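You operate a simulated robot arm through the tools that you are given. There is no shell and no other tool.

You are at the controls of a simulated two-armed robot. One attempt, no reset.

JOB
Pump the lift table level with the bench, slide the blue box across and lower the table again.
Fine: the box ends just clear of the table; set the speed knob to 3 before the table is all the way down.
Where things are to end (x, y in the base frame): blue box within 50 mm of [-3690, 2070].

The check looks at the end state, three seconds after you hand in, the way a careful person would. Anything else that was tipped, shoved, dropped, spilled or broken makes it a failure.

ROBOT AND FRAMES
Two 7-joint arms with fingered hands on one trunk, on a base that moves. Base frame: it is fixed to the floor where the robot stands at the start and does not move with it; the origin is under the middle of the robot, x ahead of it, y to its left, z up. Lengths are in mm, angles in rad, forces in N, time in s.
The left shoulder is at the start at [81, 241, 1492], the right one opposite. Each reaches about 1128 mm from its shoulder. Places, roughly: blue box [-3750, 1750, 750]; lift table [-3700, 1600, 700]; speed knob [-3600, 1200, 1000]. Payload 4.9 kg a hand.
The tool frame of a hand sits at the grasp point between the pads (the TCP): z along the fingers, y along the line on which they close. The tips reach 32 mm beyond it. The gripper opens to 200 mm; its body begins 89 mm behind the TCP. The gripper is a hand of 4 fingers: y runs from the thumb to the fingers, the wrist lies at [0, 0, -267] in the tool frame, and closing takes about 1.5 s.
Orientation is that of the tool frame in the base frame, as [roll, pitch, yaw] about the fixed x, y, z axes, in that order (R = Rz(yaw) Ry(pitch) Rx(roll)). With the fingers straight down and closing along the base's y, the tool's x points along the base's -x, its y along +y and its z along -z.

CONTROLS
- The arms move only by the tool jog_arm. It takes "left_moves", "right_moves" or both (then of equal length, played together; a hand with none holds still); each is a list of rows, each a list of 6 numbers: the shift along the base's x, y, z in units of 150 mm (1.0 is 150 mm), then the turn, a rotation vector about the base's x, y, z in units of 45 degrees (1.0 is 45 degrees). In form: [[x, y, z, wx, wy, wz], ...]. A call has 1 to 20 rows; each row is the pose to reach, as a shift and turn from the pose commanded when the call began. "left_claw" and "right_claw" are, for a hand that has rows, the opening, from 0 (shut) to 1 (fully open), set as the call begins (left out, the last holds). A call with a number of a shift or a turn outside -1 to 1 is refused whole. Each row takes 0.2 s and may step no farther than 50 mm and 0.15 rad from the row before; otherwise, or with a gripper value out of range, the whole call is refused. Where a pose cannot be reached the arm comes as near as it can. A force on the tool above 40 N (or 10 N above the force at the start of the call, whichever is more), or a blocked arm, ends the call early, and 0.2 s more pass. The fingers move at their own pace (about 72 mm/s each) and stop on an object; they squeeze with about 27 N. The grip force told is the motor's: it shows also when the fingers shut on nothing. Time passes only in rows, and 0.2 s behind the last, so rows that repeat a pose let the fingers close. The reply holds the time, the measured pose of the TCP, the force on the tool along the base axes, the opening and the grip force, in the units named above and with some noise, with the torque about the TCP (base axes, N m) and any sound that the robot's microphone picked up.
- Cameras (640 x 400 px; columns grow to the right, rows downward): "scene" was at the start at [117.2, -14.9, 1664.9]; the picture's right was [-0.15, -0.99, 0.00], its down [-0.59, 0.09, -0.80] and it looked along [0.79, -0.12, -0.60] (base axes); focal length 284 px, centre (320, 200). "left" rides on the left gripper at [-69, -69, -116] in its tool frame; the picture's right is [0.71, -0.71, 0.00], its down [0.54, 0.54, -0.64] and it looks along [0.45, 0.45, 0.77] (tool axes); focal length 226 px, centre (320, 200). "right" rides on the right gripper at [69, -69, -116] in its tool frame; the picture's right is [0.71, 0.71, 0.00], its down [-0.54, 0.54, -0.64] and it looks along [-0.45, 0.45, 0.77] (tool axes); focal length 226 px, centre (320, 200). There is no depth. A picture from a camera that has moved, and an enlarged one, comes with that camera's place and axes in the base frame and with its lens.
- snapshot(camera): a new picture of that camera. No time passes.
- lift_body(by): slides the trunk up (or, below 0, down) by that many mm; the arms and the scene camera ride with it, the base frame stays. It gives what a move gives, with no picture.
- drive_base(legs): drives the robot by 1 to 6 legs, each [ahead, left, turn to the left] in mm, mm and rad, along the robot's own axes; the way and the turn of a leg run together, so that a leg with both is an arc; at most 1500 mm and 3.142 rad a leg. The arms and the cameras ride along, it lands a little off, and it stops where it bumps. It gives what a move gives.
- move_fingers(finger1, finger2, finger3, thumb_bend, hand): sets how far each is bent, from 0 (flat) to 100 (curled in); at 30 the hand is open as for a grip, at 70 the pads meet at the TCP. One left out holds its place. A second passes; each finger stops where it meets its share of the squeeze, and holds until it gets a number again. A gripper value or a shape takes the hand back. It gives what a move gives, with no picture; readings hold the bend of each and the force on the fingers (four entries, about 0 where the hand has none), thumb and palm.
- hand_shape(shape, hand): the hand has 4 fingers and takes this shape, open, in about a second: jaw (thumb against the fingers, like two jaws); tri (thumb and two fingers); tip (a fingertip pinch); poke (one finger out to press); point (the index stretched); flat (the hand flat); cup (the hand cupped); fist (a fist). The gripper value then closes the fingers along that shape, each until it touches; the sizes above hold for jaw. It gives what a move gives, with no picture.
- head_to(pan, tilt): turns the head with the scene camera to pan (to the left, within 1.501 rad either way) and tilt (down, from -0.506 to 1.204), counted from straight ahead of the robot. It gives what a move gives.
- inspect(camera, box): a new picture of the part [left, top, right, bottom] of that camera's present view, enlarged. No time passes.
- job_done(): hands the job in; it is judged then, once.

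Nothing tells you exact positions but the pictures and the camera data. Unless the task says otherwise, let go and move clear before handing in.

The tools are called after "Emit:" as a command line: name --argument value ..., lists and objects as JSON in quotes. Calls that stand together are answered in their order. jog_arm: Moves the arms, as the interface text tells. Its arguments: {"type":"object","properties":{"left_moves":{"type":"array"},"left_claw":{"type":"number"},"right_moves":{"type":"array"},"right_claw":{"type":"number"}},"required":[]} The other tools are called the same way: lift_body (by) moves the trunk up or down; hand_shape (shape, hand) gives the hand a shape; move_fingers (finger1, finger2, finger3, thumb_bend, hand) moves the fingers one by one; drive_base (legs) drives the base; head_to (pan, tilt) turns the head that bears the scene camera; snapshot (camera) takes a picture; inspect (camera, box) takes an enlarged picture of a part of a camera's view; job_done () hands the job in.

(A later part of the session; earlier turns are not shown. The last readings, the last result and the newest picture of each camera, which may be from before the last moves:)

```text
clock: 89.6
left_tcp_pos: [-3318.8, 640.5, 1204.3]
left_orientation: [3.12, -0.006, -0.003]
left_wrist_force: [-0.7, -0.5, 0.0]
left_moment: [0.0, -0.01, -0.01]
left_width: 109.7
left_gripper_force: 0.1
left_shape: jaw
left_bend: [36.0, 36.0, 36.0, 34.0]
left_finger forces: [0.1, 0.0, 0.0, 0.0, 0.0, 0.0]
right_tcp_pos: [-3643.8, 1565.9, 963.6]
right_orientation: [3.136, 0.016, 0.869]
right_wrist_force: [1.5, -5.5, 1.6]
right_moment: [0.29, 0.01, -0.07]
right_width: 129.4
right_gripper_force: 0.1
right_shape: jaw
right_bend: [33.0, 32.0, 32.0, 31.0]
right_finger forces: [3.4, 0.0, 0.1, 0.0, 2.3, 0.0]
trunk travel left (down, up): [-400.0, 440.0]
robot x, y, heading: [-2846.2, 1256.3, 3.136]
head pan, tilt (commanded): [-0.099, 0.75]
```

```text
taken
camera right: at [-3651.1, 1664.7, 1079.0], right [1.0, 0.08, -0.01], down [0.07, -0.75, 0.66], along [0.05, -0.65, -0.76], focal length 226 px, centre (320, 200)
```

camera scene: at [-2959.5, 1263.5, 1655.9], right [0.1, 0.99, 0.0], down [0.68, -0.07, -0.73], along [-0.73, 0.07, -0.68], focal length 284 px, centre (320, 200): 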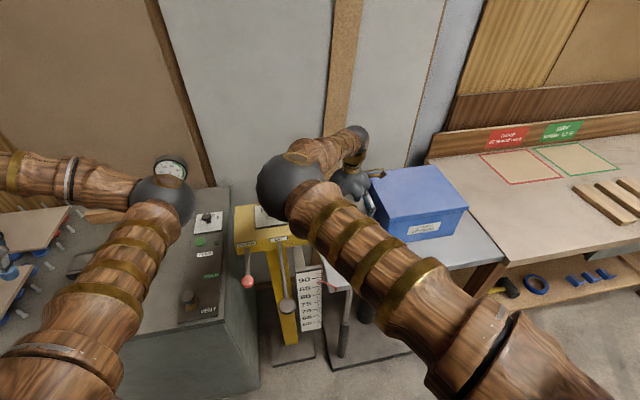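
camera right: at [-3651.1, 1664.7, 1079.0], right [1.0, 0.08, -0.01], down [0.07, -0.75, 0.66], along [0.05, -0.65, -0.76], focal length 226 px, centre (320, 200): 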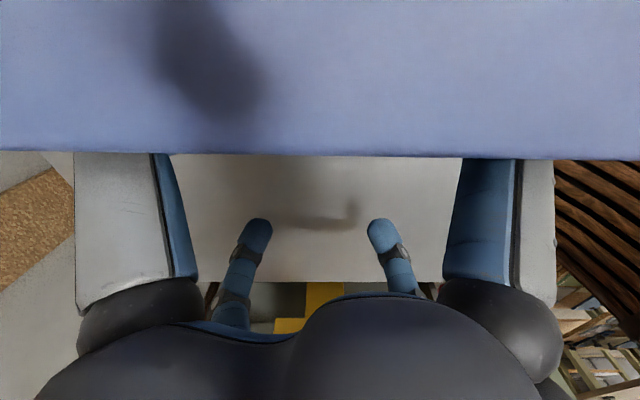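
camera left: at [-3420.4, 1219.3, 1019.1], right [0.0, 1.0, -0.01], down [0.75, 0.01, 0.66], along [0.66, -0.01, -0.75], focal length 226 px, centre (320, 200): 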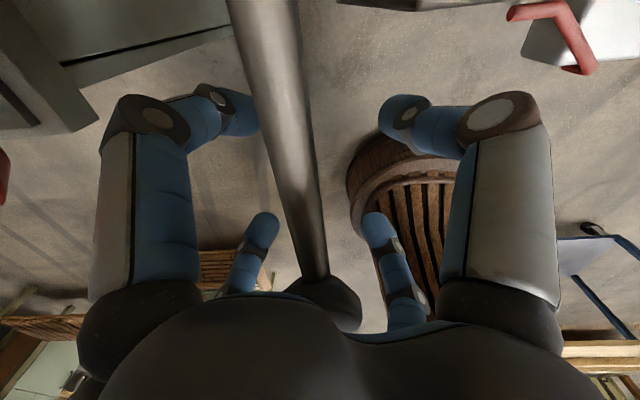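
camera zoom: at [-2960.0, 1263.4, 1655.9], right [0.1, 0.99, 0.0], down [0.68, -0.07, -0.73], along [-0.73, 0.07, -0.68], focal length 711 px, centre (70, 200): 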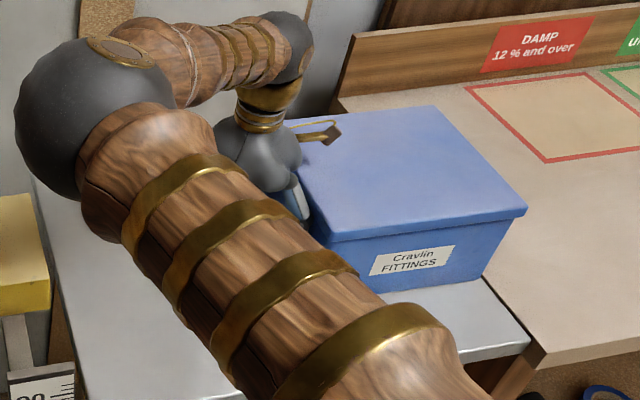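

The box is sliding smoothly and staying square to the hand, and its right edge is about to cross onto the bench. I'll keep going in the same small steps and watch the force.

Emit:
jog_arm --right_moves '[[-0.008, 0.08, 0, 0, 0, 0], [-0.016, 0.16, 0, 0, 0, 0], [-0.024, 0.24, 0, 0, 0, 0], [-0.031, 0.32, 0, 0, 0, 0], [-0.039, 0.4, 0, 0, 0, 0], [-0.047, 0.48, 0, 0, 0, 0], [-0.055, 0.56, 0, 0, 0, 0], [-0.063, 0.64, 0, 0, 0, 0]]'

Emit:
inspect --camera "scene" --box '[340, 120, 540, 280]'

Emit:
snapshot --camera "right"

```text
clock: 91.4
left_tcp_pos: [-3319.9, 640.3, 1205.3]
left_orientation: [3.12, -0.005, -0.002]
left_wrist_force: [-0.7, -0.2, 0.4]
left_moment: [-0.05, 0.01, -0.01]
left_width: 109.8
left_gripper_force: 0.1
left_shape: jaw
left_bend: [36.0, 36.0, 36.0, 34.0]
left_finger forces: [0.1, 0.0, 0.1, 0.1, 0.1, 0.0]
right_tcp_pos: [-3653.4, 1662.8, 963.0]
right_orientation: [3.137, 0.017, 0.87]
right_wrist_force: [0.2, -5.9, -0.7]
right_moment: [0.19, -0.06, -0.05]
right_width: 129.4
right_gripper_force: 0.2
right_shape: jaw
right_bend: [33.0, 32.0, 32.0, 31.0]
right_finger forces: [3.3, 0.0, 0.0, 0.1, 1.9, 0.1]
trunk travel left (down, up): [-400.0, 440.0]
robot x, y, heading: [-2848.6, 1255.9, 3.141]
head pan, tilt (commanded): [-0.099, 0.75]
```

```text
2.50 times, centred on (440, 200) of scene
camera zoom: at [-2960.0, 1263.5, 1655.9], right [0.1, 0.99, 0.0], down [0.68, -0.07, -0.73], along [-0.73, 0.07, -0.68], focal length 711 px, centre (20, 200)
```

zoom: 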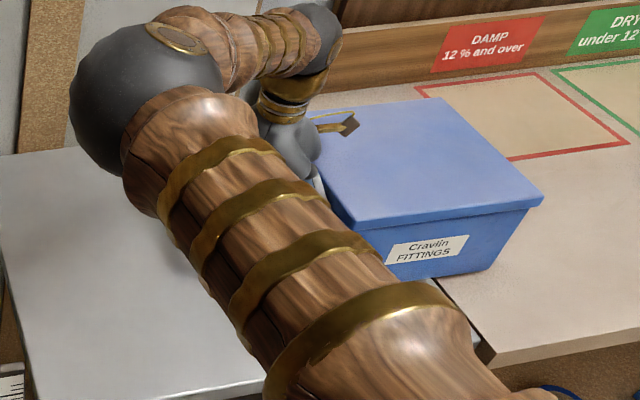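

```text
taken
camera right: at [-3660.7, 1760.5, 1078.9], right [1.0, 0.08, -0.01], down [0.07, -0.75, 0.66], along [0.05, -0.65, -0.76], focal length 226 px, centre (320, 200)
```

right: 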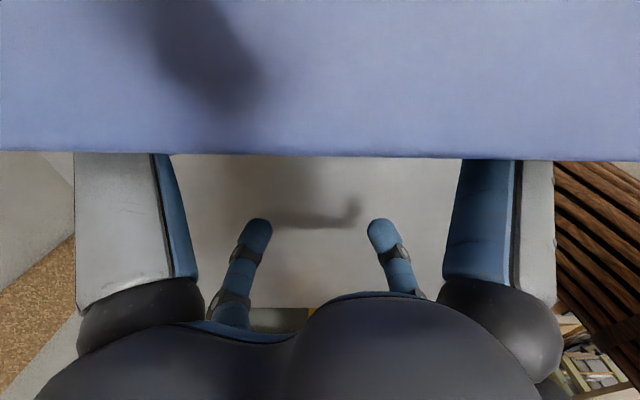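

The box is halfway onto the bench with a steady force of about 6 N. My estimate puts its centre near [-3666, 1867], so about 200 mm remains.

Emit:
jog_arm --right_moves '[[-0.009, 0.08, 0, 0, 0, 0], [-0.018, 0.16, 0, 0, 0, 0], [-0.027, 0.24, 0, 0, 0, 0], [-0.036, 0.32, 0, 0, 0, 0], [-0.045, 0.4, 0, 0, 0, 0], [-0.054, 0.48, 0, 0, 0, 0], [-0.063, 0.56, 0, 0, 0, 0], [-0.072, 0.64, 0, 0, 0, 0], [-0.081, 0.72, 0, 0, 0, 0], [-0.09, 0.8, 0, 0, 0, 0]]'

Emit:
inspect --camera "scene" --box '[360, 120, 560, 280]'

Emit:
snapshot --camera "right"

```text
clock: 93.6
left_tcp_pos: [-3320.0, 640.6, 1204.2]
left_orientation: [3.121, -0.007, 0.0]
left_wrist_force: [0.1, 0.4, 0.3]
left_moment: [0.0, 0.01, 0.02]
left_width: 109.9
left_gripper_force: 0.0
left_shape: jaw
left_bend: [36.0, 36.0, 36.0, 34.0]
left_finger forces: [0.1, 0.0, 0.1, 0.1, 0.0, 0.0]
right_tcp_pos: [-3667.5, 1780.5, 963.7]
right_orientation: [3.138, 0.017, 0.871]
right_wrist_force: [-0.3, -5.8, -0.4]
right_moment: [0.2, 0.0, -0.04]
right_width: 129.1
right_gripper_force: 0.1
right_shape: jaw
right_bend: [33.0, 32.0, 32.0, 31.0]
right_finger forces: [3.9, 0.0, 0.0, 0.0, 1.9, 0.1]
trunk travel left (down, up): [-400.0, 440.0]
robot x, y, heading: [-2852.1, 1256.8, 3.138]
head pan, tilt (commanded): [-0.099, 0.75]
```

```text
2.50 times, centred on (460, 200) of scene
camera zoom: at [-2960.2, 1263.6, 1655.9], right [0.1, 0.99, 0.0], down [0.68, -0.07, -0.73], along [-0.73, 0.07, -0.68], focal length 711 px, centre (-30, 200)
```

zoom: 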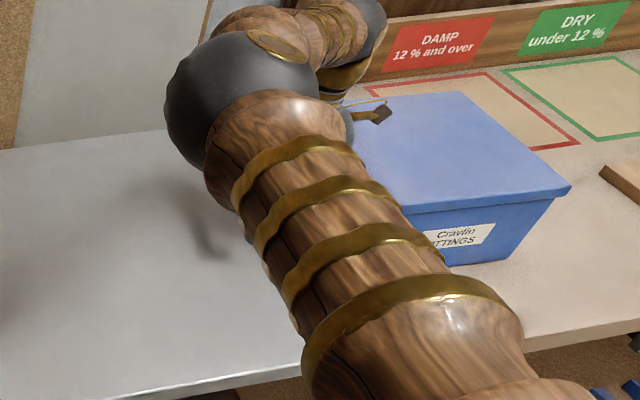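

```text
taken
camera right: at [-3674.3, 1880.0, 1079.5], right [1.0, 0.08, -0.01], down [0.07, -0.75, 0.66], along [0.05, -0.65, -0.76], focal length 226 px, centre (320, 200)
```

right: 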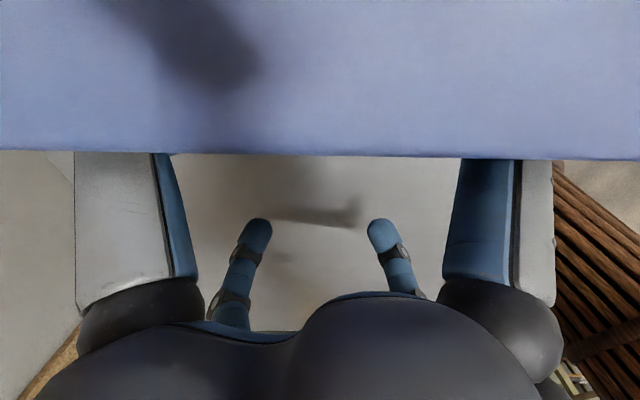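

The box centre is now near [-3676, 1987] and still square. One last push of about 83 mm should put it on target.

Emit:
jog_arm --right_moves '[[-0.01, 0.07, 0, 0, 0, 0], [-0.02, 0.14, 0, 0, 0, 0], [-0.03, 0.21, 0, 0, 0, 0], [-0.04, 0.28, 0, 0, 0, 0], [-0.05, 0.35, 0, 0, 0, 0], [-0.06, 0.42, 0, 0, 0, 0], [-0.075, 0.49, 0, 0, 0, 0], [-0.09, 0.55, 0, 0, 0, 0]]'

Emit:
inspect --camera "scene" --box '[380, 110, 580, 270]'

Emit:
snapshot --camera "right"

```text
clock: 95.4
left_tcp_pos: [-3319.4, 640.2, 1204.4]
left_orientation: [3.121, -0.005, -0.001]
left_wrist_force: [-0.7, -0.2, -0.4]
left_moment: [-0.02, 0.02, 0.03]
left_width: 109.6
left_gripper_force: 0.1
left_shape: jaw
left_bend: [36.0, 36.0, 36.0, 34.0]
left_finger forces: [0.0, 0.1, 0.1, 0.0, 0.0, 0.0]
right_tcp_pos: [-3679.9, 1863.2, 964.1]
right_orientation: [3.136, 0.019, 0.87]
right_wrist_force: [1.6, -7.3, 2.0]
right_moment: [0.41, 0.02, -0.24]
right_width: 129.5
right_gripper_force: 0.1
right_shape: jaw
right_bend: [33.0, 32.0, 32.0, 30.0]
right_finger forces: [4.6, 0.0, 0.0, 0.0, 1.8, 0.1]
trunk travel left (down, up): [-400.0, 440.0]
robot x, y, heading: [-2846.6, 1254.4, 3.136]
head pan, tilt (commanded): [-0.099, 0.75]
```

```text
2.50 times, centred on (480, 190) of scene
camera zoom: at [-2959.5, 1263.5, 1656.0], right [0.1, 0.99, 0.0], down [0.68, -0.07, -0.73], along [-0.73, 0.07, -0.68], focal length 711 px, centre (-80, 225)
```

zoom: 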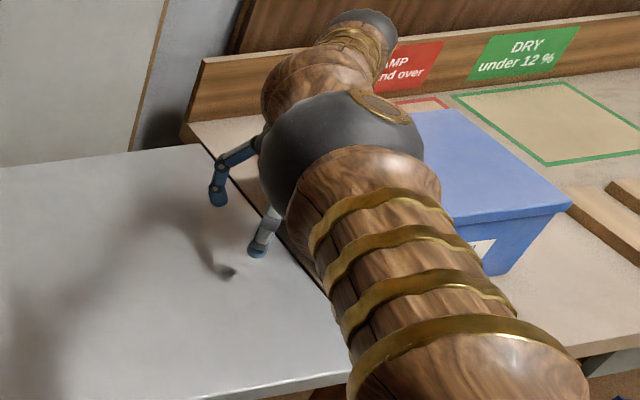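

```text
taken
camera right: at [-3687.2, 1962.7, 1079.4], right [1.0, 0.08, -0.01], down [0.07, -0.75, 0.66], along [0.05, -0.65, -0.76], focal length 226 px, centre (320, 200)
```

right: 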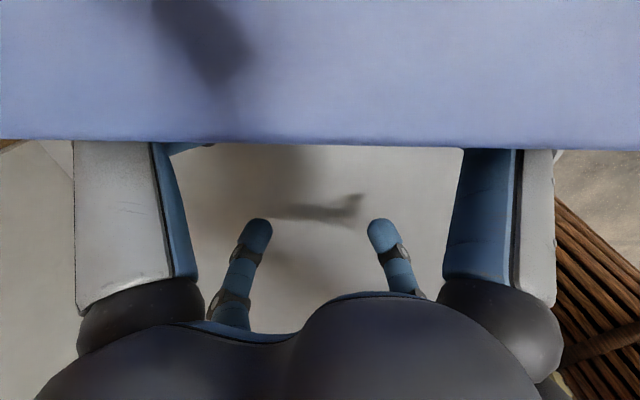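

The box should now be on target. I'll back the hand straight off the box, then raise it and look at the result.

Emit:
jog_arm --right_moves '[[0.02, -0.2, 0, 0, 0, 0], [0.04, -0.4, 0, 0, 0, 0], [0.05, -0.6, 0.1, 0, 0, 0], [0.05, -0.6, 0.4, 0, 0, 0], [0.05, -0.6, 0.7, 0, 0, 0], [0.05, -0.6, 1.0, 0, 0, 0], [0.05, -0.6, 1.0, 0, 0, 0]]'

Emit:
jog_arm --right_moves '[[0, 0, 0.3, 0, 0, -0.15], [0, 0, 0.6, 0, 0, -0.3], [0, 0, 0.8, 0, 0, -0.45], [0.1, 0, 0.8, 0, 0, -0.6], [0.2, 0, 0.8, 0, 0, -0.75], [0.3, 0, 0.8, 0, 0, -0.9], [0.4, 0, 0.8, 0, 0, -1.0]]'

Emit:
snapshot --camera "scene"

Emit:
snapshot --camera "right"

```text
clock: 97.0
left_tcp_pos: [-3320.1, 640.6, 1204.7]
left_orientation: [3.118, -0.007, 0.0]
left_wrist_force: [0.3, 0.2, 0.2]
left_moment: [-0.01, 0.0, 0.0]
left_width: 109.7
left_gripper_force: 0.0
left_shape: jaw
left_bend: [36.0, 36.0, 36.0, 34.0]
left_finger forces: [0.1, 0.0, 0.1, 0.0, 0.1, 0.0]
right_tcp_pos: [-3673.0, 1774.1, 1114.6]
right_orientation: [3.135, 0.019, 0.868]
right_wrist_force: [-0.4, -1.0, -1.2]
right_moment: [-0.03, -0.02, -0.01]
right_width: 130.1
right_gripper_force: 0.0
right_shape: jaw
right_bend: [32.0, 32.0, 32.0, 30.0]
right_finger forces: [0.0, 0.1, 0.0, 0.1, 0.0, 0.1]
trunk travel left (down, up): [-400.0, 440.0]
robot x, y, heading: [-2853.3, 1256.8, 3.142]
head pan, tilt (commanded): [-0.099, 0.75]
```

```text
clock: 98.6
left_tcp_pos: [-3319.1, 639.0, 1205.4]
left_orientation: [3.12, -0.005, 0.0]
left_wrist_force: [-0.8, -0.1, -0.2]
left_moment: [0.01, 0.0, 0.0]
left_width: 109.7
left_gripper_force: 0.1
left_shape: jaw
left_bend: [36.0, 36.0, 36.0, 34.0]
left_finger forces: [0.0, 0.0, 0.0, 0.1, 0.0, 0.0]
right_tcp_pos: [-3611.4, 1773.3, 1234.1]
right_orientation: [3.136, 0.02, 0.082]
right_wrist_force: [0.4, -0.2, -0.7]
right_moment: [0.03, 0.02, -0.01]
right_width: 130.3
right_gripper_force: 0.0
right_shape: jaw
right_bend: [32.0, 32.0, 32.0, 30.0]
right_finger forces: [0.0, 0.1, 0.0, 0.0, 0.0, 0.0]
trunk travel left (down, up): [-400.0, 440.0]
robot x, y, heading: [-2848.8, 1256.5, 3.14]
head pan, tilt (commanded): [-0.099, 0.75]
```

```text
taken
camera scene: at [-2959.4, 1263.1, 1656.0], right [0.1, 0.99, 0.0], down [0.68, -0.07, -0.73], along [-0.73, 0.07, -0.68], focal length 284 px, centre (320, 200)
```

scene: 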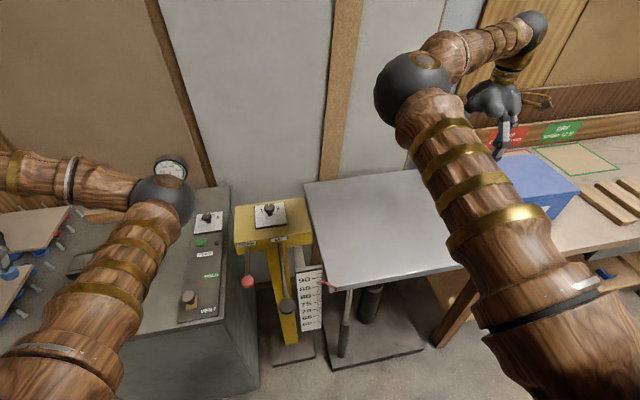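

```text
taken
camera right: at [-3547.5, 1847.6, 1349.4], right [0.76, -0.65, -0.01], down [-0.48, -0.58, 0.66], along [-0.43, -0.5, -0.75], focal length 226 px, centre (320, 200)
```

right: 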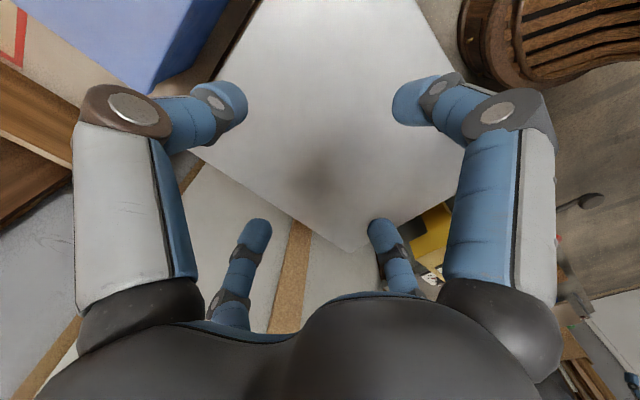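

The table is clear and the box is on the bench. Next I'll move the base right and slightly back so the left arm can reach the knob and the DOWN lever comfortably, and check the box on the way.

Emit:
drive_base --legs '[[-40, -340, 0.0]]'

Emit:
head_to --pan -0.3 --tilt 0.7

Emit:
snapshot --camera "scene"

Emit:
snapshot --camera "right"

Emit:
snapshot --camera "left"

```text
clock: 100.8
left_tcp_pos: [-3276.6, 980.4, 1204.0]
left_orientation: [3.122, -0.007, 0.002]
left_wrist_force: [-0.1, -0.6, -0.2]
left_moment: [0.02, 0.07, -0.04]
left_width: 109.8
left_gripper_force: 0.1
left_shape: jaw
left_bend: [36.0, 36.0, 36.0, 34.0]
left_finger forces: [0.0, 0.0, 0.0, 0.1, 0.0, 0.0]
right_tcp_pos: [-3573.8, 2112.0, 1234.6]
right_orientation: [3.138, 0.016, 0.085]
right_wrist_force: [-1.1, 0.7, 0.3]
right_moment: [0.07, -0.01, -0.01]
right_width: 130.0
right_gripper_force: 0.1
right_shape: jaw
right_bend: [32.0, 32.0, 32.0, 30.0]
right_finger forces: [0.0, 0.1, 0.1, 0.1, 0.0, 0.0]
trunk travel left (down, up): [-400.0, 440.0]
robot x, y, heading: [-2807.4, 1603.5, 3.139]
head pan, tilt (commanded): [-0.099, 0.75]
```

```text
clock: 101.6
left_tcp_pos: [-3278.3, 982.1, 1203.7]
left_orientation: [3.119, -0.005, 0.001]
left_wrist_force: [-0.5, 0.5, -0.1]
left_moment: [-0.01, 0.03, 0.01]
left_width: 109.7
left_gripper_force: 0.1
left_shape: jaw
left_bend: [36.0, 36.0, 36.0, 34.0]
left_finger forces: [0.0, 0.1, 0.1, 0.0, 0.1, 0.1]
right_tcp_pos: [-3572.6, 2114.2, 1233.3]
right_orientation: [3.135, 0.018, 0.084]
right_wrist_force: [0.1, -0.3, -0.1]
right_moment: [0.0, -0.03, 0.01]
right_width: 130.2
right_gripper_force: 0.0
right_shape: jaw
right_bend: [32.0, 32.0, 32.0, 30.0]
right_finger forces: [0.0, 0.1, 0.0, 0.1, 0.0, 0.0]
trunk travel left (down, up): [-400.0, 440.0]
robot x, y, heading: [-2808.6, 1602.1, 3.138]
head pan, tilt (commanded): [-0.3, 0.7]
```

```text
taken
camera scene: at [-2917.8, 1623.3, 1660.1], right [0.3, 0.96, 0.0], down [0.62, -0.19, -0.76], along [-0.73, 0.23, -0.64], focal length 284 px, centre (320, 200)
```

scene: 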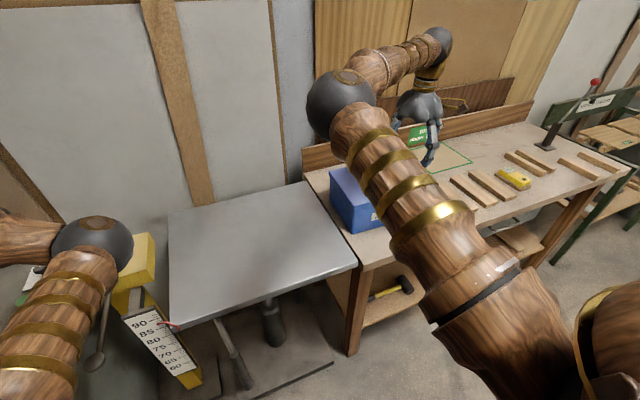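

```text
taken
camera right: at [-3508.7, 2189.5, 1348.7], right [0.77, -0.64, -0.01], down [-0.48, -0.58, 0.66], along [-0.43, -0.5, -0.75], focal length 226 px, centre (320, 200)
```

right: 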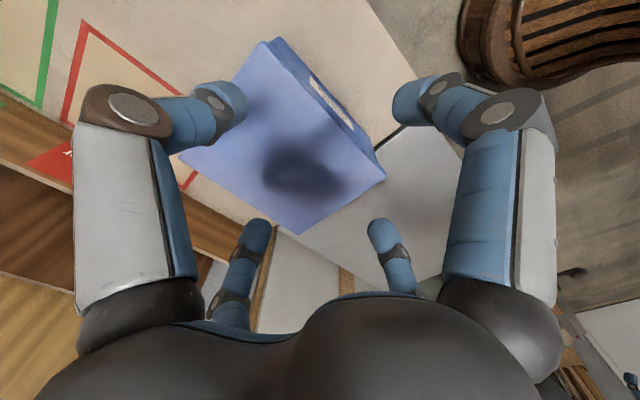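

```text
taken
camera left: at [-3346.8, 1053.7, 1319.7], right [0.71, 0.71, -0.01], down [0.54, -0.53, 0.66], along [0.46, -0.47, -0.75], focal length 226 px, centre (320, 200)
```

left: 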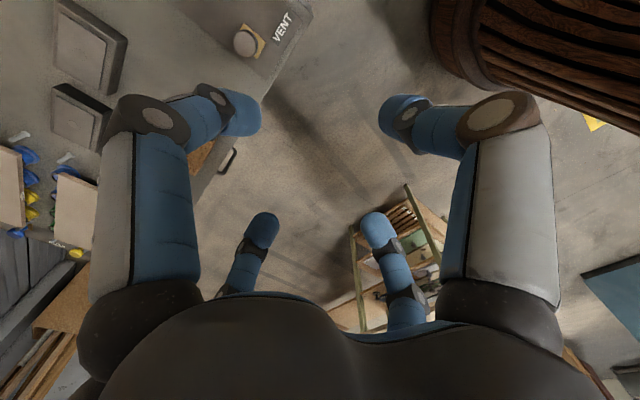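

The box sits on the bench at the left edge, clear of the table. I'll zoom in to measure where its centre is.

Emit:
inspect --camera "right" --box '[170, 20, 400, 240]'

Emit:
inspect --camera "scene" --box '[290, 140, 410, 260]'

```text
1.82 times, centred on (285, 130) of right
camera zoom: at [-3508.7, 2189.5, 1348.7], right [0.77, -0.64, -0.01], down [-0.48, -0.58, 0.66], along [-0.43, -0.5, -0.75], focal length 411 px, centre (384, 327)
```

zoom: 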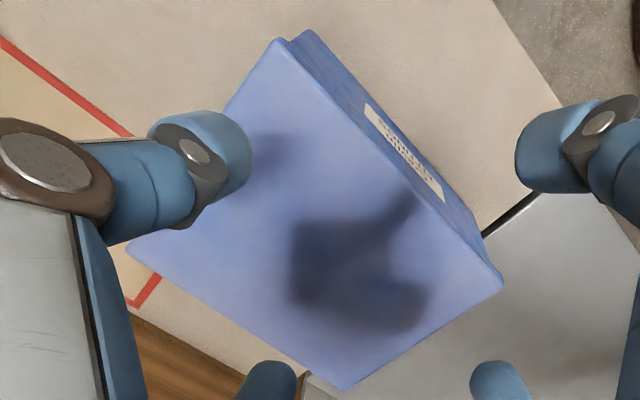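

```text
3.33 times, centred on (350, 200) of scene
camera zoom: at [-2917.8, 1623.3, 1660.1], right [0.3, 0.96, 0.0], down [0.62, -0.19, -0.76], along [-0.73, 0.23, -0.64], focal length 948 px, centre (220, 200)
```

zoom: 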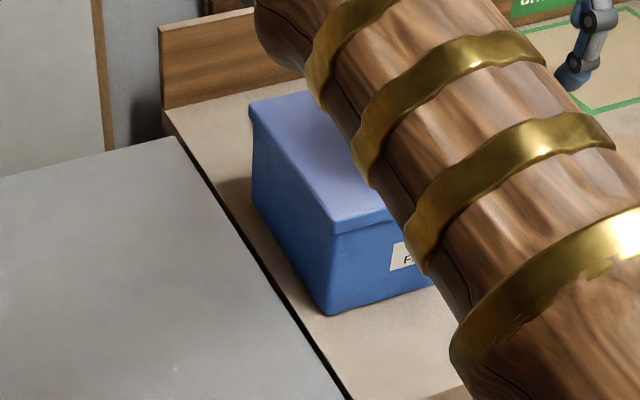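

The box centre measures about [-3688, 2071], right on target and clear of the table. Now the speed knob: I'll bring the left hand over it at a safe height to see its markings.

Emit:
jog_arm --left_moves '[[-0.28, 0.15, 0, 0, 0, 0], [-0.56, 0.31, 0, 0, 0, 0], [-0.84, 0.46, 0, 0, 0, 0], [-1.0, 0.6, 0, 0, 0, 0], [-1.0, 0.6, 0, 0, 0, 0]]'

Emit:
jog_arm --left_moves '[[-0.28, 0.15, 0, 0, 0, 0], [-0.56, 0.31, 0, 0, 0, 0], [-0.84, 0.46, 0, 0, 0, 0], [-0.9, 0.6, 0, 0, 0, 0], [-0.9, 0.6, 0, 0, 0, 0]]'

Emit:
snapshot --camera "left"

Emit:
snapshot --camera "scene"

```text
clock: 102.8
left_tcp_pos: [-3426.7, 1070.3, 1205.8]
left_orientation: [3.12, -0.006, 0.001]
left_wrist_force: [0.1, -0.1, -0.4]
left_moment: [0.0, -0.01, -0.01]
left_width: 109.8
left_gripper_force: 0.1
left_shape: jaw
left_bend: [36.0, 36.0, 36.0, 34.0]
left_finger forces: [0.0, 0.1, 0.0, 0.1, 0.0, 0.0]
right_tcp_pos: [-3572.4, 2113.7, 1233.5]
right_orientation: [3.137, 0.019, 0.085]
right_wrist_force: [0.3, -0.9, -0.3]
right_moment: [-0.01, -0.01, -0.02]
right_width: 130.0
right_gripper_force: 0.0
right_shape: jaw
right_bend: [32.0, 32.0, 32.0, 30.0]
right_finger forces: [0.1, 0.0, 0.0, 0.0, 0.0, 0.0]
trunk travel left (down, up): [-400.0, 440.0]
robot x, y, heading: [-2807.2, 1599.7, 3.14]
head pan, tilt (commanded): [-0.3, 0.7]
```

```text
clock: 104.0
left_tcp_pos: [-3562.5, 1162.1, 1204.0]
left_orientation: [3.12, -0.006, 0.002]
left_wrist_force: [1.1, -0.1, 0.4]
left_moment: [0.01, -0.01, 0.0]
left_width: 109.7
left_gripper_force: 0.1
left_shape: jaw
left_bend: [36.0, 36.0, 36.0, 34.0]
left_finger forces: [0.0, 0.0, 0.0, 0.0, 0.1, 0.0]
right_tcp_pos: [-3573.1, 2113.6, 1234.3]
right_orientation: [3.138, 0.019, 0.085]
right_wrist_force: [0.1, 0.4, -0.2]
right_moment: [0.01, -0.01, -0.01]
right_width: 130.1
right_gripper_force: 0.1
right_shape: jaw
right_bend: [32.0, 32.0, 32.0, 30.0]
right_finger forces: [0.1, 0.0, 0.0, 0.0, 0.0, 0.1]
trunk travel left (down, up): [-400.0, 440.0]
robot x, y, heading: [-2809.7, 1601.8, 3.139]
head pan, tilt (commanded): [-0.3, 0.7]
```

```text
taken
camera left: at [-3631.8, 1233.7, 1319.0], right [0.71, 0.71, -0.01], down [0.54, -0.53, 0.66], along [0.46, -0.47, -0.75], focal length 226 px, centre (320, 200)
```

left: 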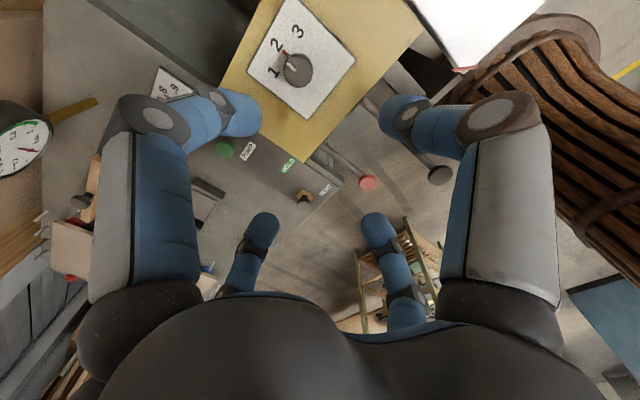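

```text
taken
camera scene: at [-2917.6, 1622.8, 1660.2], right [0.3, 0.95, 0.0], down [0.62, -0.19, -0.76], along [-0.73, 0.23, -0.64], focal length 284 px, centre (320, 200)
```

scene: 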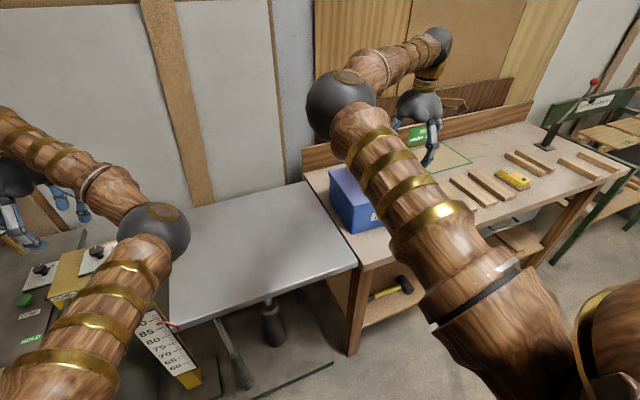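

Emit:
inspect --camera "left" --box '[230, 0, 390, 130]'

Emit:
inspect --camera "left" --box '[255, 10, 335, 110]'

```text
3.08 times, centred on (310, 65) of left
camera zoom: at [-3631.8, 1233.7, 1319.0], right [0.71, 0.71, -0.01], down [0.54, -0.53, 0.66], along [0.46, -0.47, -0.75], focal length 696 px, centre (351, 615)
```

zoom: 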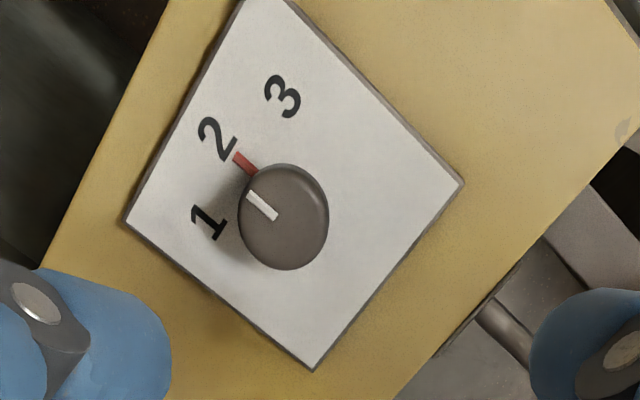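

```text
4.00 times, centred on (295, 60) of left
camera zoom: at [-3631.8, 1233.7, 1319.0], right [0.71, 0.71, -0.01], down [0.54, -0.53, 0.66], along [0.46, -0.47, -0.75], focal length 904 px, centre (420, 760)
```

zoom: 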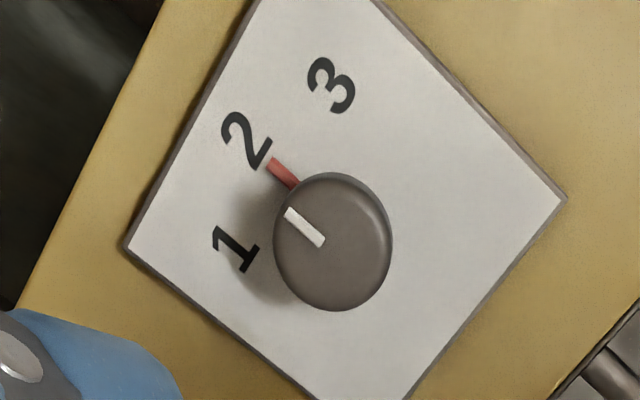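

The dial shows 1, 2 and 3, with the knob at 2. "3" lies about 50° clockwise seen from above. I'll centre the hand over the knob, pre-turn it counter-clockwise by about 25°, and come partway down.

Emit:
jog_arm --left_moves '[[-0.11, 0.02, 0, 0, 0, 0.14], [-0.22, 0.045, 0, 0, 0, 0.28], [-0.33, 0.067, 0, 0, 0, 0.42], [-0.33, 0.067, -0.2, 0, 0, 0.56], [-0.33, 0.067, -0.4, 0, 0, 0.56], [-0.33, 0.067, -0.6, 0, 0, 0.56], [-0.33, 0.067, -0.6, 0, 0, 0.56]]'

Emit:
snapshot --camera "left"

Emit:
inspect --camera "left" --box '[230, 20, 430, 240]'

```text
clock: 105.6
left_tcp_pos: [-3612.5, 1170.2, 1114.5]
left_orientation: [3.118, -0.005, 0.442]
left_wrist_force: [-0.4, -0.4, 0.9]
left_moment: [0.03, -0.04, -0.03]
left_width: 110.0
left_gripper_force: 0.0
left_shape: jaw
left_bend: [36.0, 36.0, 36.0, 34.0]
left_finger forces: [0.0, 0.0, 0.0, 0.0, 0.1, 0.0]
right_tcp_pos: [-3572.3, 2114.3, 1233.6]
right_orientation: [3.136, 0.017, 0.087]
right_wrist_force: [-0.7, 0.6, 1.2]
right_moment: [0.0, -0.03, 0.02]
right_width: 130.3
right_gripper_force: 0.1
right_shape: jaw
right_bend: [32.0, 32.0, 32.0, 30.0]
right_finger forces: [0.0, 0.1, 0.0, 0.1, 0.0, 0.0]
trunk travel left (down, up): [-400.0, 440.0]
robot x, y, heading: [-2805.6, 1600.0, 3.141]
head pan, tilt (commanded): [-0.3, 0.7]
```

```text
taken
camera left: at [-3705.8, 1207.2, 1229.7], right [0.34, 0.94, -0.01], down [0.71, -0.25, 0.66], along [0.62, -0.23, -0.75], focal length 226 px, centre (320, 200)
```

left: 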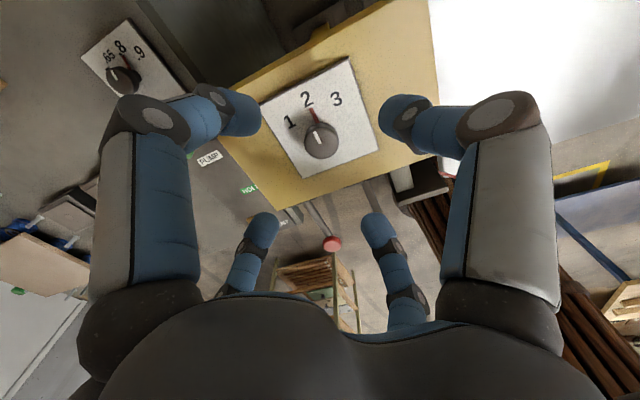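

```text
1.82 times, centred on (330, 130) of left
camera zoom: at [-3705.8, 1207.2, 1229.7], right [0.34, 0.94, -0.01], down [0.71, -0.25, 0.66], along [0.62, -0.23, -0.75], focal length 411 px, centre (302, 327)
```

zoom: 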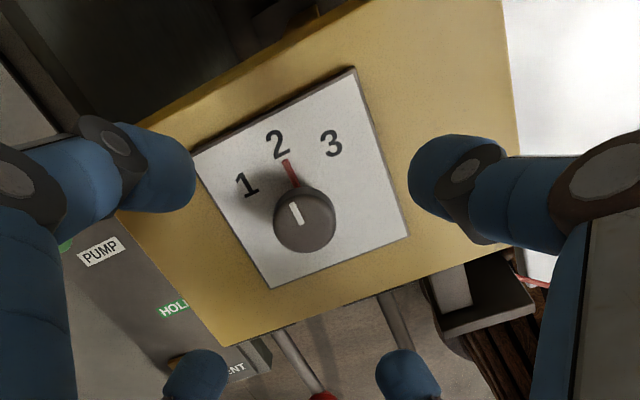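

The knob centre is near [-3616, 1174], and its pointer is at 2. I'll adjust by a few millimetres, lower so the fingertips surround the head without touching the plate, and close.

Emit:
jog_arm --left_moves '[[-0.02, 0.027, -0.15, 0, 0, 0], [-0.02, 0.027, -0.3, 0, 0, 0], [-0.02, 0.027, -0.42, 0, 0, 0], [-0.02, 0.027, -0.47, 0, 0, 0], [-0.02, 0.027, -0.47, 0, 0, 0]]'

Emit:
snapshot --camera "left"

```text
clock: 106.8
left_tcp_pos: [-3616.0, 1176.3, 1044.5]
left_orientation: [3.121, -0.005, 0.442]
left_wrist_force: [-1.1, 0.5, 0.4]
left_moment: [-0.02, 0.02, 0.01]
left_width: 109.7
left_gripper_force: 0.0
left_shape: jaw
left_bend: [36.0, 36.0, 36.0, 34.0]
left_finger forces: [0.1, 0.1, 0.0, 0.0, 0.0, 0.1]
right_tcp_pos: [-3573.0, 2115.3, 1233.2]
right_orientation: [3.136, 0.017, 0.085]
right_wrist_force: [-0.2, -0.8, -0.2]
right_moment: [0.03, 0.0, 0.02]
right_width: 130.0
right_gripper_force: 0.0
right_shape: jaw
right_bend: [32.0, 32.0, 32.0, 30.0]
right_finger forces: [0.0, 0.0, 0.1, 0.0, 0.1, 0.0]
trunk travel left (down, up): [-400.0, 440.0]
robot x, y, heading: [-2805.8, 1599.6, 3.144]
head pan, tilt (commanded): [-0.3, 0.7]
```

```text
taken
camera left: at [-3708.1, 1211.5, 1158.9], right [0.34, 0.94, -0.01], down [0.71, -0.25, 0.66], along [0.62, -0.23, -0.75], focal length 226 px, centre (320, 200)
```

left: 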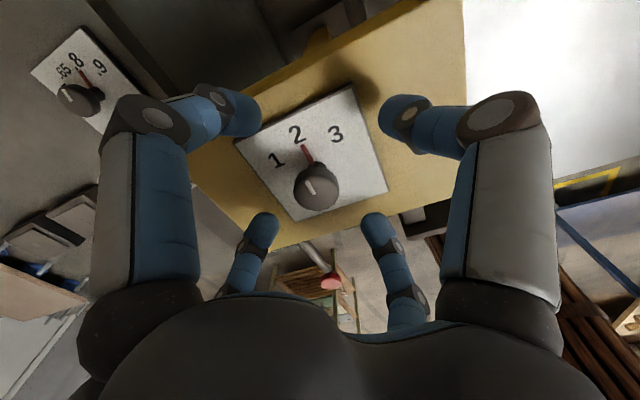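

The knob head is centred between the fingers. I'll close gently on it.

Emit:
jog_arm --left_moves '[[-0.01, 0, 0, 0, 0, 0], [-0.01, 0, 0, 0, 0, 0], [-0.01, 0, 0, 0, 0, 0], [-0.01, 0, 0, 0, 0, 0], [-0.01, 0, 0, 0, 0, 0], [-0.01, 0, 0, 0, 0, 0]]' --left_claw 0.0

Emit:
snapshot --camera "left"

```text
clock: 108.2
left_tcp_pos: [-3616.1, 1175.7, 1044.3]
left_orientation: [3.119, -0.006, 0.443]
left_wrist_force: [-1.1, 0.4, -2.0]
left_moment: [0.0, 0.01, -0.02]
left_width: 23.2
left_gripper_force: 27.1
left_shape: jaw
left_bend: [76.0, 55.0, 57.0, 63.0]
left_finger forces: [20.8, 23.6, 23.1, 0.0, 22.9, 0.0]
right_tcp_pos: [-3574.3, 2114.2, 1232.9]
right_orientation: [3.138, 0.017, 0.085]
right_wrist_force: [0.7, -1.0, -0.2]
right_moment: [0.02, -0.02, 0.01]
right_width: 130.1
right_gripper_force: 0.1
right_shape: jaw
right_bend: [32.0, 32.0, 32.0, 30.0]
right_finger forces: [0.0, 0.0, 0.0, 0.0, 0.0, 0.0]
trunk travel left (down, up): [-400.0, 440.0]
robot x, y, heading: [-2807.4, 1602.1, 3.14]
head pan, tilt (commanded): [-0.3, 0.7]
```

```text
taken
camera left: at [-3709.8, 1211.4, 1158.5], right [0.34, 0.94, -0.01], down [0.71, -0.25, 0.66], along [0.62, -0.23, -0.75], focal length 226 px, centre (320, 200)
```

left: 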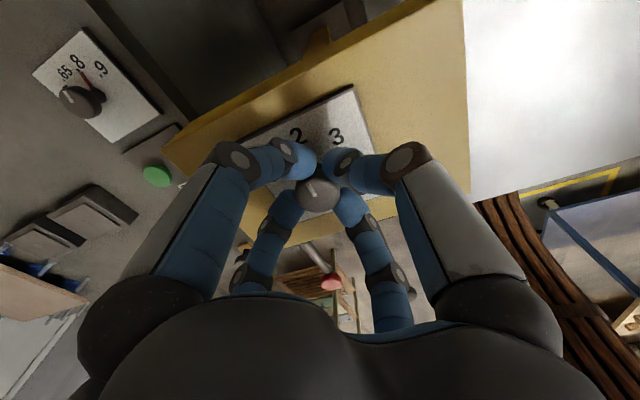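

All four fingers hold the knob. I'll turn the hand clockwise in small steps, first 45°.

Emit:
jog_arm --left_moves '[[0, 0, 0, 0, 0, -0.14], [0, 0, 0, 0, 0, -0.28], [0, 0, 0, 0, 0, -0.42], [0, 0, 0, 0, 0, -0.56], [0, 0, 0, 0, 0, -0.7], [0, 0, 0, 0, 0, -0.85], [0, 0, 0, 0, 0, -1.0], [0, 0, 0, 0, 0, -1.0]]'

Emit:
snapshot --camera "left"

Emit:
inspect --camera "left" --box '[240, 80, 400, 240]'

```text
clock: 110.0
left_tcp_pos: [-3615.3, 1177.0, 1044.3]
left_orientation: [3.121, -0.006, -0.345]
left_wrist_force: [18.3, 14.8, -12.1]
left_moment: [0.54, -0.59, 0.16]
left_width: 23.0
left_gripper_force: 26.9
left_shape: jaw
left_bend: [76.0, 56.0, 56.0, 63.0]
left_finger forces: [16.7, 17.6, 29.3, 0.1, 32.5, 0.0]
right_tcp_pos: [-3572.4, 2115.0, 1234.5]
right_orientation: [3.135, 0.019, 0.085]
right_wrist_force: [-0.1, -0.6, 0.2]
right_moment: [0.0, -0.01, 0.01]
right_width: 130.1
right_gripper_force: 0.1
right_shape: jaw
right_bend: [32.0, 32.0, 32.0, 30.0]
right_finger forces: [0.1, 0.0, 0.0, 0.1, 0.1, 0.0]
trunk travel left (down, up): [-400.0, 440.0]
robot x, y, heading: [-2803.5, 1601.8, 3.143]
head pan, tilt (commanded): [-0.3, 0.7]
```

```text
taken
camera left: at [-3656.1, 1268.6, 1159.2], right [0.91, 0.43, -0.01], down [0.33, -0.68, 0.66], along [0.27, -0.6, -0.75], focal length 226 px, centre (320, 200)
```

left: 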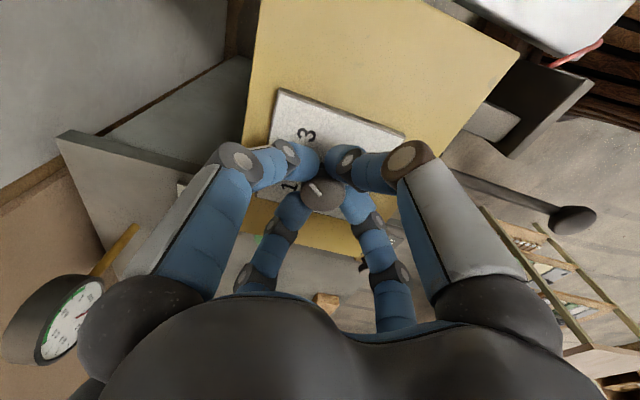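

```text
2.50 times, centred on (320, 160) of left
camera zoom: at [-3656.1, 1268.6, 1159.2], right [0.91, 0.43, -0.01], down [0.33, -0.68, 0.66], along [0.27, -0.6, -0.75], focal length 565 px, centre (320, 300)
```

zoom: 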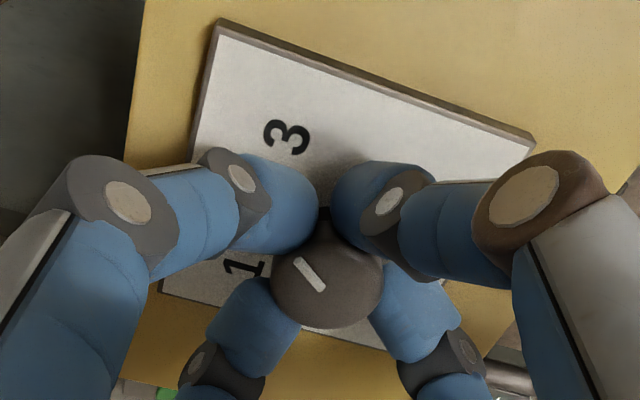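

The knob has turned about 35° so far and lags the hand a little. I'll turn further and check the mark against "3".

Emit:
jog_arm --left_moves '[[0, 0, 0, 0, 0, -0.12], [0, 0, 0, 0, 0, -0.24], [0, 0, 0, 0, 0, -0.36], [0, 0, 0, 0, 0, -0.36]]'

Emit:
inspect --camera "left" --box '[240, 80, 400, 240]'

```text
clock: 111.0
left_tcp_pos: [-3615.8, 1177.2, 1045.0]
left_orientation: [3.121, -0.006, -0.629]
left_wrist_force: [21.6, 16.6, -11.3]
left_moment: [0.57, -0.59, 0.22]
left_width: 22.7
left_gripper_force: 27.7
left_shape: jaw
left_bend: [76.0, 79.0, 56.0, 62.0]
left_finger forces: [16.4, 16.3, 27.9, 0.0, 35.4, 0.0]
right_tcp_pos: [-3570.5, 2114.9, 1234.6]
right_orientation: [3.134, 0.021, 0.085]
right_wrist_force: [1.0, -0.2, 0.1]
right_moment: [0.04, -0.01, -0.02]
right_width: 130.3
right_gripper_force: 0.1
right_shape: jaw
right_bend: [32.0, 32.0, 32.0, 30.0]
right_finger forces: [0.1, 0.1, 0.0, 0.0, 0.1, 0.0]
trunk travel left (down, up): [-400.0, 440.0]
robot x, y, heading: [-2807.4, 1598.8, 3.143]
head pan, tilt (commanded): [-0.3, 0.7]
```

```text
2.50 times, centred on (320, 160) of left
camera zoom: at [-3629.1, 1276.6, 1160.0], right [0.99, 0.16, -0.01], down [0.12, -0.74, 0.66], along [0.1, -0.65, -0.75], focal length 565 px, centre (320, 300)
```

zoom: 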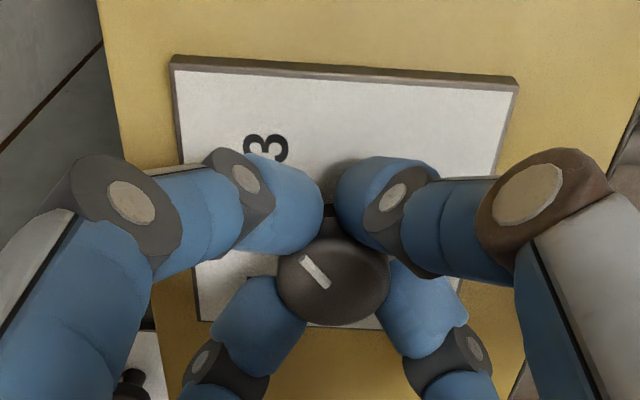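

By my estimate the mark now points at about "3". I'll open the fingers, rise, and check the dial.

Emit:
jog_arm --left_moves '[[0, 0, 0, 0, 0, 0], [0, 0, 0, 0, 0, 0], [0, 0, 0, 0, 0, 0], [0, 0, 0, 0, 0, 0], [0, 0, 0, 0, 0, 0]]' --left_claw 0.55

Emit:
jog_arm --left_moves '[[0, 0, 0.2, 0, 0, 0], [0, 0, 0.4, 0, 0, 0], [0, 0, 0.6, 0, 0, 0], [0, 0, 0.8, 0, 0, 0], [0, 0, 0.8, 0, 0, 0]]'

Emit:
snapshot --camera "left"

Emit:
inspect --camera "left" --box '[230, 20, 430, 220]'

```text
clock: 112.2
left_tcp_pos: [-3616.1, 1175.7, 1044.0]
left_orientation: [3.119, -0.006, -0.627]
left_wrist_force: [1.0, -0.2, 0.4]
left_moment: [0.02, -0.03, 0.0]
left_width: 109.6
left_gripper_force: 0.1
left_shape: jaw
left_bend: [36.0, 36.0, 36.0, 34.0]
left_finger forces: [0.1, 0.1, 0.0, 0.0, 0.0, 0.0]
right_tcp_pos: [-3573.9, 2113.9, 1233.3]
right_orientation: [3.138, 0.018, 0.086]
right_wrist_force: [-0.8, 0.2, 0.3]
right_moment: [0.02, 0.0, -0.02]
right_width: 130.2
right_gripper_force: 0.1
right_shape: jaw
right_bend: [32.0, 32.0, 32.0, 30.0]
right_finger forces: [0.0, 0.0, 0.0, 0.0, 0.0, 0.0]
trunk travel left (down, up): [-400.0, 440.0]
robot x, y, heading: [-2806.4, 1601.5, 3.144]
head pan, tilt (commanded): [-0.3, 0.7]
```

```text
clock: 113.4
left_tcp_pos: [-3616.3, 1176.8, 1164.9]
left_orientation: [3.12, -0.007, -0.627]
left_wrist_force: [-0.4, 0.4, -1.1]
left_moment: [-0.02, -0.01, 0.0]
left_width: 109.8
left_gripper_force: 0.0
left_shape: jaw
left_bend: [36.0, 36.0, 36.0, 34.0]
left_finger forces: [0.1, 0.0, 0.0, 0.0, 0.0, 0.0]
right_tcp_pos: [-3572.6, 2114.1, 1233.7]
right_orientation: [3.138, 0.017, 0.085]
right_wrist_force: [0.0, 1.4, 0.9]
right_moment: [0.03, 0.04, 0.03]
right_width: 130.1
right_gripper_force: 0.1
right_shape: jaw
right_bend: [32.0, 32.0, 32.0, 30.0]
right_finger forces: [0.0, 0.0, 0.0, 0.1, 0.0, 0.0]
trunk travel left (down, up): [-400.0, 440.0]
robot x, y, heading: [-2807.8, 1595.9, 3.142]
head pan, tilt (commanded): [-0.3, 0.7]
```

```text
taken
camera left: at [-3631.6, 1275.1, 1279.0], right [0.99, 0.16, -0.01], down [0.13, -0.74, 0.66], along [0.1, -0.65, -0.75], focal length 226 px, centre (320, 200)
```

left: 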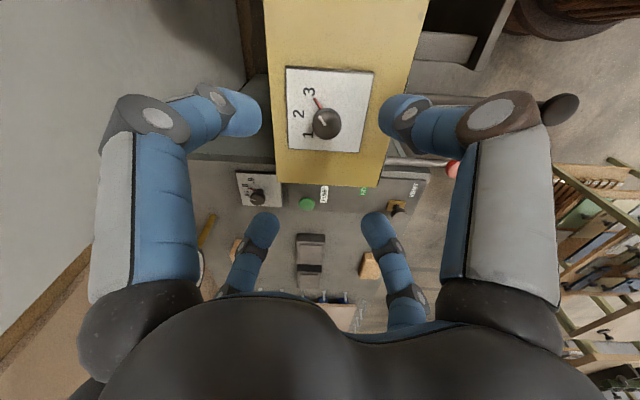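

```text
2.00 times, centred on (330, 120) of left
camera zoom: at [-3631.6, 1275.1, 1279.0], right [0.99, 0.16, -0.01], down [0.13, -0.74, 0.66], along [0.1, -0.65, -0.75], focal length 452 px, centre (300, 360)
```

zoom: 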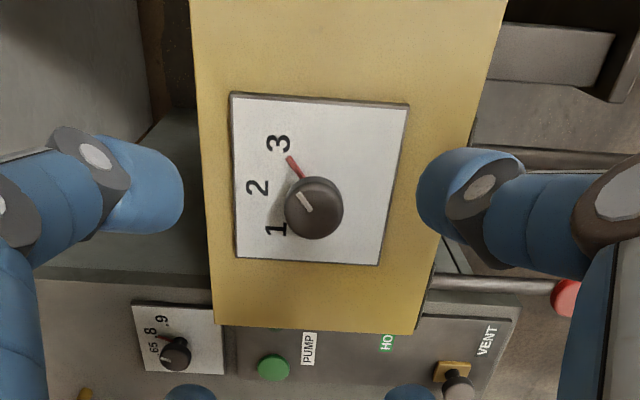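

Emit:
inspect --camera "left" --box '[280, 60, 380, 160]'

```text
4.00 times, centred on (330, 110) of left
camera zoom: at [-3631.6, 1275.1, 1279.0], right [0.99, 0.16, -0.01], down [0.13, -0.74, 0.66], along [0.1, -0.65, -0.75], focal length 904 px, centre (280, 560)
```

zoom: 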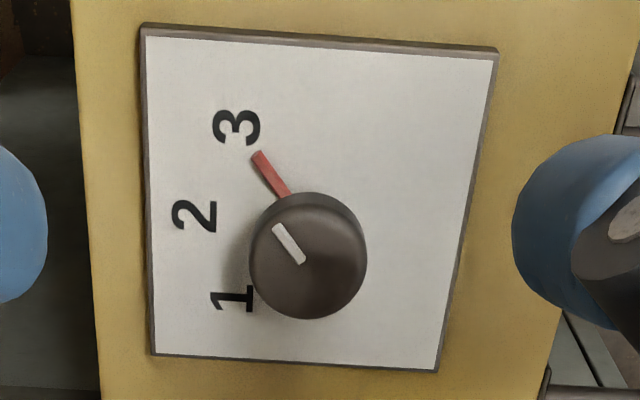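

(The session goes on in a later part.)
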